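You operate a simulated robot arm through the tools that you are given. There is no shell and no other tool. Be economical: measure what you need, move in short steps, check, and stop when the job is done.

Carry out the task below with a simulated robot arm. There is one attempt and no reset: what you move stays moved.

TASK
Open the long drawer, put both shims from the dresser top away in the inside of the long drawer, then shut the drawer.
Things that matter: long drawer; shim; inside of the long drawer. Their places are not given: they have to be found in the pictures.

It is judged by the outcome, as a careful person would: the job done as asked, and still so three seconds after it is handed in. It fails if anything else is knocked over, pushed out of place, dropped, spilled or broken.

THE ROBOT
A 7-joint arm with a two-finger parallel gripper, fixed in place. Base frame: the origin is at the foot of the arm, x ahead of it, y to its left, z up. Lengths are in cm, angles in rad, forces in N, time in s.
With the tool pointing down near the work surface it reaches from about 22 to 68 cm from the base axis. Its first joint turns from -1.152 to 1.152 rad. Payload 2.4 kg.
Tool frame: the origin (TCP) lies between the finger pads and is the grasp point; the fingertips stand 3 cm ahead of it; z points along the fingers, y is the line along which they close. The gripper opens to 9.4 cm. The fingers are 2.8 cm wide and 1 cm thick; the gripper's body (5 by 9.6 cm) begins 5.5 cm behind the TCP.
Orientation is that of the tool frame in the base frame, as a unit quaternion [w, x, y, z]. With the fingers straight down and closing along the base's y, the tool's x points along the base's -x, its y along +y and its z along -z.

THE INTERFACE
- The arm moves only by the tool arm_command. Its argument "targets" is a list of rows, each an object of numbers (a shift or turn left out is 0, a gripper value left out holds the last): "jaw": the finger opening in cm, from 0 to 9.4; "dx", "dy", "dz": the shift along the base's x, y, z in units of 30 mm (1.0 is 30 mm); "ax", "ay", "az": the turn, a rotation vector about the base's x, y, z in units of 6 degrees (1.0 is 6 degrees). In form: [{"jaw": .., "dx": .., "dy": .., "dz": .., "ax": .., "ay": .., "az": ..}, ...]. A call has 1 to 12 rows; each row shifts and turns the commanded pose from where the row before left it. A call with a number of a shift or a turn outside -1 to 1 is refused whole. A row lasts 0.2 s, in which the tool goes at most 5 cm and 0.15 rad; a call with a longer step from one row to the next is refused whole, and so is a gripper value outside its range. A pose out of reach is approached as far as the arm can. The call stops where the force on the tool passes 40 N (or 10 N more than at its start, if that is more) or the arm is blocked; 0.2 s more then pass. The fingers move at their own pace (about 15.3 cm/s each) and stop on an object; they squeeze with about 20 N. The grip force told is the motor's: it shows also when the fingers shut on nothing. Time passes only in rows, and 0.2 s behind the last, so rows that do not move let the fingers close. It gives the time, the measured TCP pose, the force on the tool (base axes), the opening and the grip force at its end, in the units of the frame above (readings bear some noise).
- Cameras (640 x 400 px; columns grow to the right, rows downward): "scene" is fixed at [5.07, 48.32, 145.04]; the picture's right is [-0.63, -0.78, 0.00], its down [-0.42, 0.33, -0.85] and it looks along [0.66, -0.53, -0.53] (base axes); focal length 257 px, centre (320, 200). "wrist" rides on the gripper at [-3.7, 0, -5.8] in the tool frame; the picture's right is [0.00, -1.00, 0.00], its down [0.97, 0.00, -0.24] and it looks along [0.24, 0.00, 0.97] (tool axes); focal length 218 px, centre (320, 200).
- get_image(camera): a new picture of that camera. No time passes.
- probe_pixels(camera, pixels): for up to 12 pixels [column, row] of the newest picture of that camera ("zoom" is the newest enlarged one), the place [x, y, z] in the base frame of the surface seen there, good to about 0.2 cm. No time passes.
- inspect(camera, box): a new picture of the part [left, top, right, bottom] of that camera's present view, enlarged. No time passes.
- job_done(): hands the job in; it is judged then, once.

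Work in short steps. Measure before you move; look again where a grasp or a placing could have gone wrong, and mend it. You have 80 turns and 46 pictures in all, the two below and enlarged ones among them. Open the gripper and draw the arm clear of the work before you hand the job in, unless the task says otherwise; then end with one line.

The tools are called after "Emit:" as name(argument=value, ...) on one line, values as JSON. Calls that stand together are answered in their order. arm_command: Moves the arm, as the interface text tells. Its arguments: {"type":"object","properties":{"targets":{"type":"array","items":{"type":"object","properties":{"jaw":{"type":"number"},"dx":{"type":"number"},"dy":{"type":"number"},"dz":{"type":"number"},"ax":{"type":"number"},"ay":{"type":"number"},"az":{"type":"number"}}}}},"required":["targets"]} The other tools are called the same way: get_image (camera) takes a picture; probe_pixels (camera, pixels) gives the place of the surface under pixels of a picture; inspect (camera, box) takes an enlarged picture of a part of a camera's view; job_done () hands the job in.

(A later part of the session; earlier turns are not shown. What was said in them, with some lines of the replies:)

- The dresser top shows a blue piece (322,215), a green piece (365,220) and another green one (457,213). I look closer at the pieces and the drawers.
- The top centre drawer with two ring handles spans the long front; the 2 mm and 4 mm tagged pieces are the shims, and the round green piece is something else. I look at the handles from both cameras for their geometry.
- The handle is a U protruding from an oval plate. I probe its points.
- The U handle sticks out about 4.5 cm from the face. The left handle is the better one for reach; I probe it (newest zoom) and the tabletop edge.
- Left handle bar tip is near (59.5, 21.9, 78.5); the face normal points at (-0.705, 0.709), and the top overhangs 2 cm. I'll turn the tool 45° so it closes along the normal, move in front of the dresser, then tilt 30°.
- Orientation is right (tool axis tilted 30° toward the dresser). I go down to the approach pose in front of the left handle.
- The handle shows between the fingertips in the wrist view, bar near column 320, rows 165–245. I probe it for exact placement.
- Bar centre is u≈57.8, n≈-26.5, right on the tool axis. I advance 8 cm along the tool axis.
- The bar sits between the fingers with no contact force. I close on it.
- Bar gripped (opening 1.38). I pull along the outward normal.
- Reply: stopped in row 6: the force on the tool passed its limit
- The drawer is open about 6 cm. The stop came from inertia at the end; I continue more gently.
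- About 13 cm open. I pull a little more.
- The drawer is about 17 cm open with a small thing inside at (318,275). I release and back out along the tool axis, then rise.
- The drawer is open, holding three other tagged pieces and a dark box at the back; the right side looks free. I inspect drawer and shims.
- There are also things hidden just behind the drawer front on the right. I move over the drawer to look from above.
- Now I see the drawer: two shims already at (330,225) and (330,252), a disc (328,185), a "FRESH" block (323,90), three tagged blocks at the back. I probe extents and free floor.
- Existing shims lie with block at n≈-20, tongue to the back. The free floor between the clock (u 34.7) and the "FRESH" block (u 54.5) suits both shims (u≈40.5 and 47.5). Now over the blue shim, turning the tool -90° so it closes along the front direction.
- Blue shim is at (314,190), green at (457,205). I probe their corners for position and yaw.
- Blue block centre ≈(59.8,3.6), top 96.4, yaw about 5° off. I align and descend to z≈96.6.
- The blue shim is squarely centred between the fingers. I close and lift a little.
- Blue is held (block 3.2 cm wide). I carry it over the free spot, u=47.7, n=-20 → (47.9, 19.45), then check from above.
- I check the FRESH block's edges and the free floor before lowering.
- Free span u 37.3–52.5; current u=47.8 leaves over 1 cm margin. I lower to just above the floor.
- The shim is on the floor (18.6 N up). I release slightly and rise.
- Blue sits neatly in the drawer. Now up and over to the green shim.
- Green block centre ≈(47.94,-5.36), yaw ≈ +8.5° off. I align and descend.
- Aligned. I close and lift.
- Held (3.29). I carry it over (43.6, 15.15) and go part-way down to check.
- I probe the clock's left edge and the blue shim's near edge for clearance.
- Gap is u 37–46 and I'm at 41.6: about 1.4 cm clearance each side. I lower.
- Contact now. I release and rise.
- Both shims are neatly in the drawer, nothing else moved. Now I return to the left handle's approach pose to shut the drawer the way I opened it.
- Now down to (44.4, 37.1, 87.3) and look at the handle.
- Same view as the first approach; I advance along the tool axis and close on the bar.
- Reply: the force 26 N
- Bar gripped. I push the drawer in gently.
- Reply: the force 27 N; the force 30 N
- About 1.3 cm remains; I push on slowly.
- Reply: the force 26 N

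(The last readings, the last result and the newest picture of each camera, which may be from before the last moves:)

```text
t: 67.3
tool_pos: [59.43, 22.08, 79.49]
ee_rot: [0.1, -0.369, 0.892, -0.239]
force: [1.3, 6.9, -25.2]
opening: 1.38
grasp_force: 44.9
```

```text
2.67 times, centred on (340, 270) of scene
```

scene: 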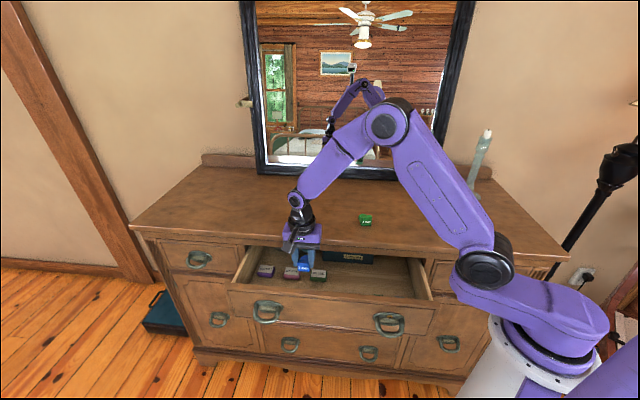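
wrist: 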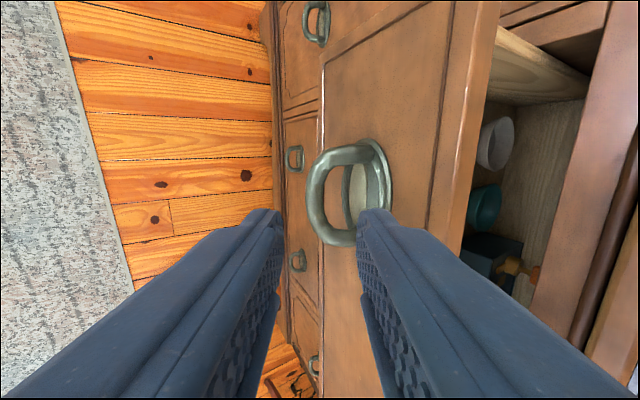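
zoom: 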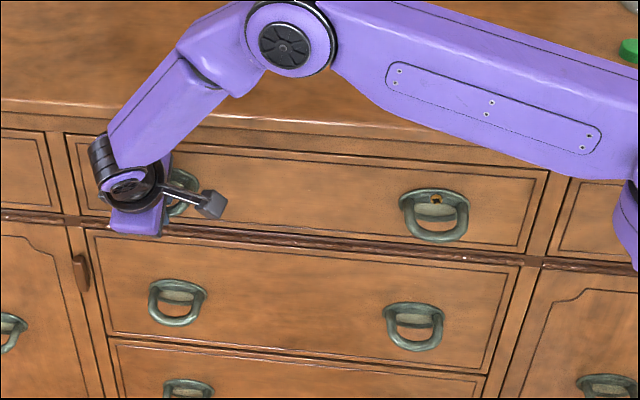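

The drawer looks shut, at the same handle position as at first. I release and back out.

Emit:
arm_command(targets=[{"dz": 0.03}, {"jaw": 3.0}, {"jaw": 3.0}, {"dx": -0.1, "dy": 0.1, "dz": 0.25}, {"dx": -0.236, "dy": 0.236, "dz": 0.577}, {"dx": -0.236, "dy": 0.236, "dz": 0.577}, {"dx": -0.236, "dy": 0.236, "dz": 0.577}, {"dx": -0.236, "dy": 0.236, "dz": 0.577}, {}])

Emit:
arm_command(targets=[{"dx": -0.3, "dy": 0.3, "dz": 0.9}, {"dx": -0.3, "dy": 0.3, "dz": 0.9}, {"dx": -0.3, "dy": 0.3, "dz": 0.9}, {"dz": 0.9, "ax": 0.709, "ay": 0.705}, {"dz": 0.9, "ax": 0.709, "ay": 0.705}, {"dz": 0.9, "ax": 0.709, "ay": 0.705}, {"dz": 0.9, "ax": 0.709, "ay": 0.705}, {"dz": 0.5, "ax": 0.709, "ay": 0.705, "jaw": 9}, {}])

Emit:
get_image(camera="scene")

Emit:
inspect(camera="scene", box=[220, 195, 460, 345])

```text
t: 69.3
tool_pos: [56.28, 25.3, 87.48]
ee_rot: [0.099, -0.37, 0.892, -0.24]
force: [-0.9, -0.6, -0.3]
opening: 3.02
grasp_force: 0.1
```

```text
t: 71.3
tool_pos: [53.57, 27.92, 107.7]
ee_rot: [0.001, -0.381, 0.925, -0.001]
force: [-0.1, -0.1, 0.1]
opening: 9.0
grasp_force: 0.1
```

```text
15 pictures are left
```

scene: 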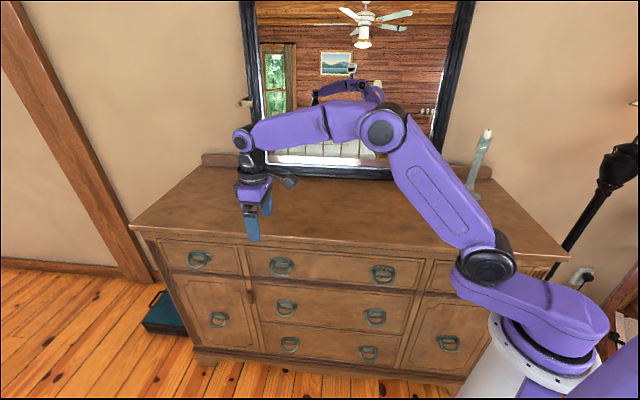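

```text
2.67 times, centred on (340, 270) of scene
```

zoom: 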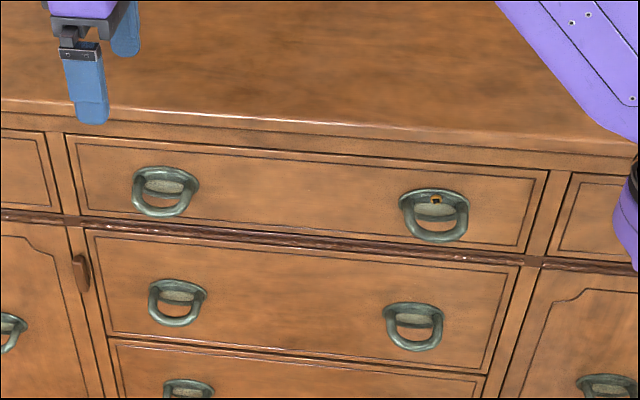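

The drawer looks shut; I verify it is flush by probing drawer and frame.

Emit:
probe_pixels(camera="scene", pixels=[[330, 266], [350, 270], [246, 245], [300, 262], [419, 275], [427, 275], [281, 271], [384, 282]])

```text
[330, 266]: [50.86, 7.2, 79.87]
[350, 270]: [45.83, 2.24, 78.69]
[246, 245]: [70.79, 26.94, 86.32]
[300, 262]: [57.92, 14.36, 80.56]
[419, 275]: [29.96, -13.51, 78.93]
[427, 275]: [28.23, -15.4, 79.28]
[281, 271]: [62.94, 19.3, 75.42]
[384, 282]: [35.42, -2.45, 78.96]
```

The drawer face (n≈-30.7) is level with the frame (n≈-30.8) to within the measuring noise, the gripper is open and the arm is clear, so I hand in.

Emit:
job_done()

```text
The job is handed in.
```

I opened the long drawer, put the 2 mm and 4 mm shims in free space inside it, and shut it again flush with the frame to within about 0.1 cm. Nothing else was seen to move.
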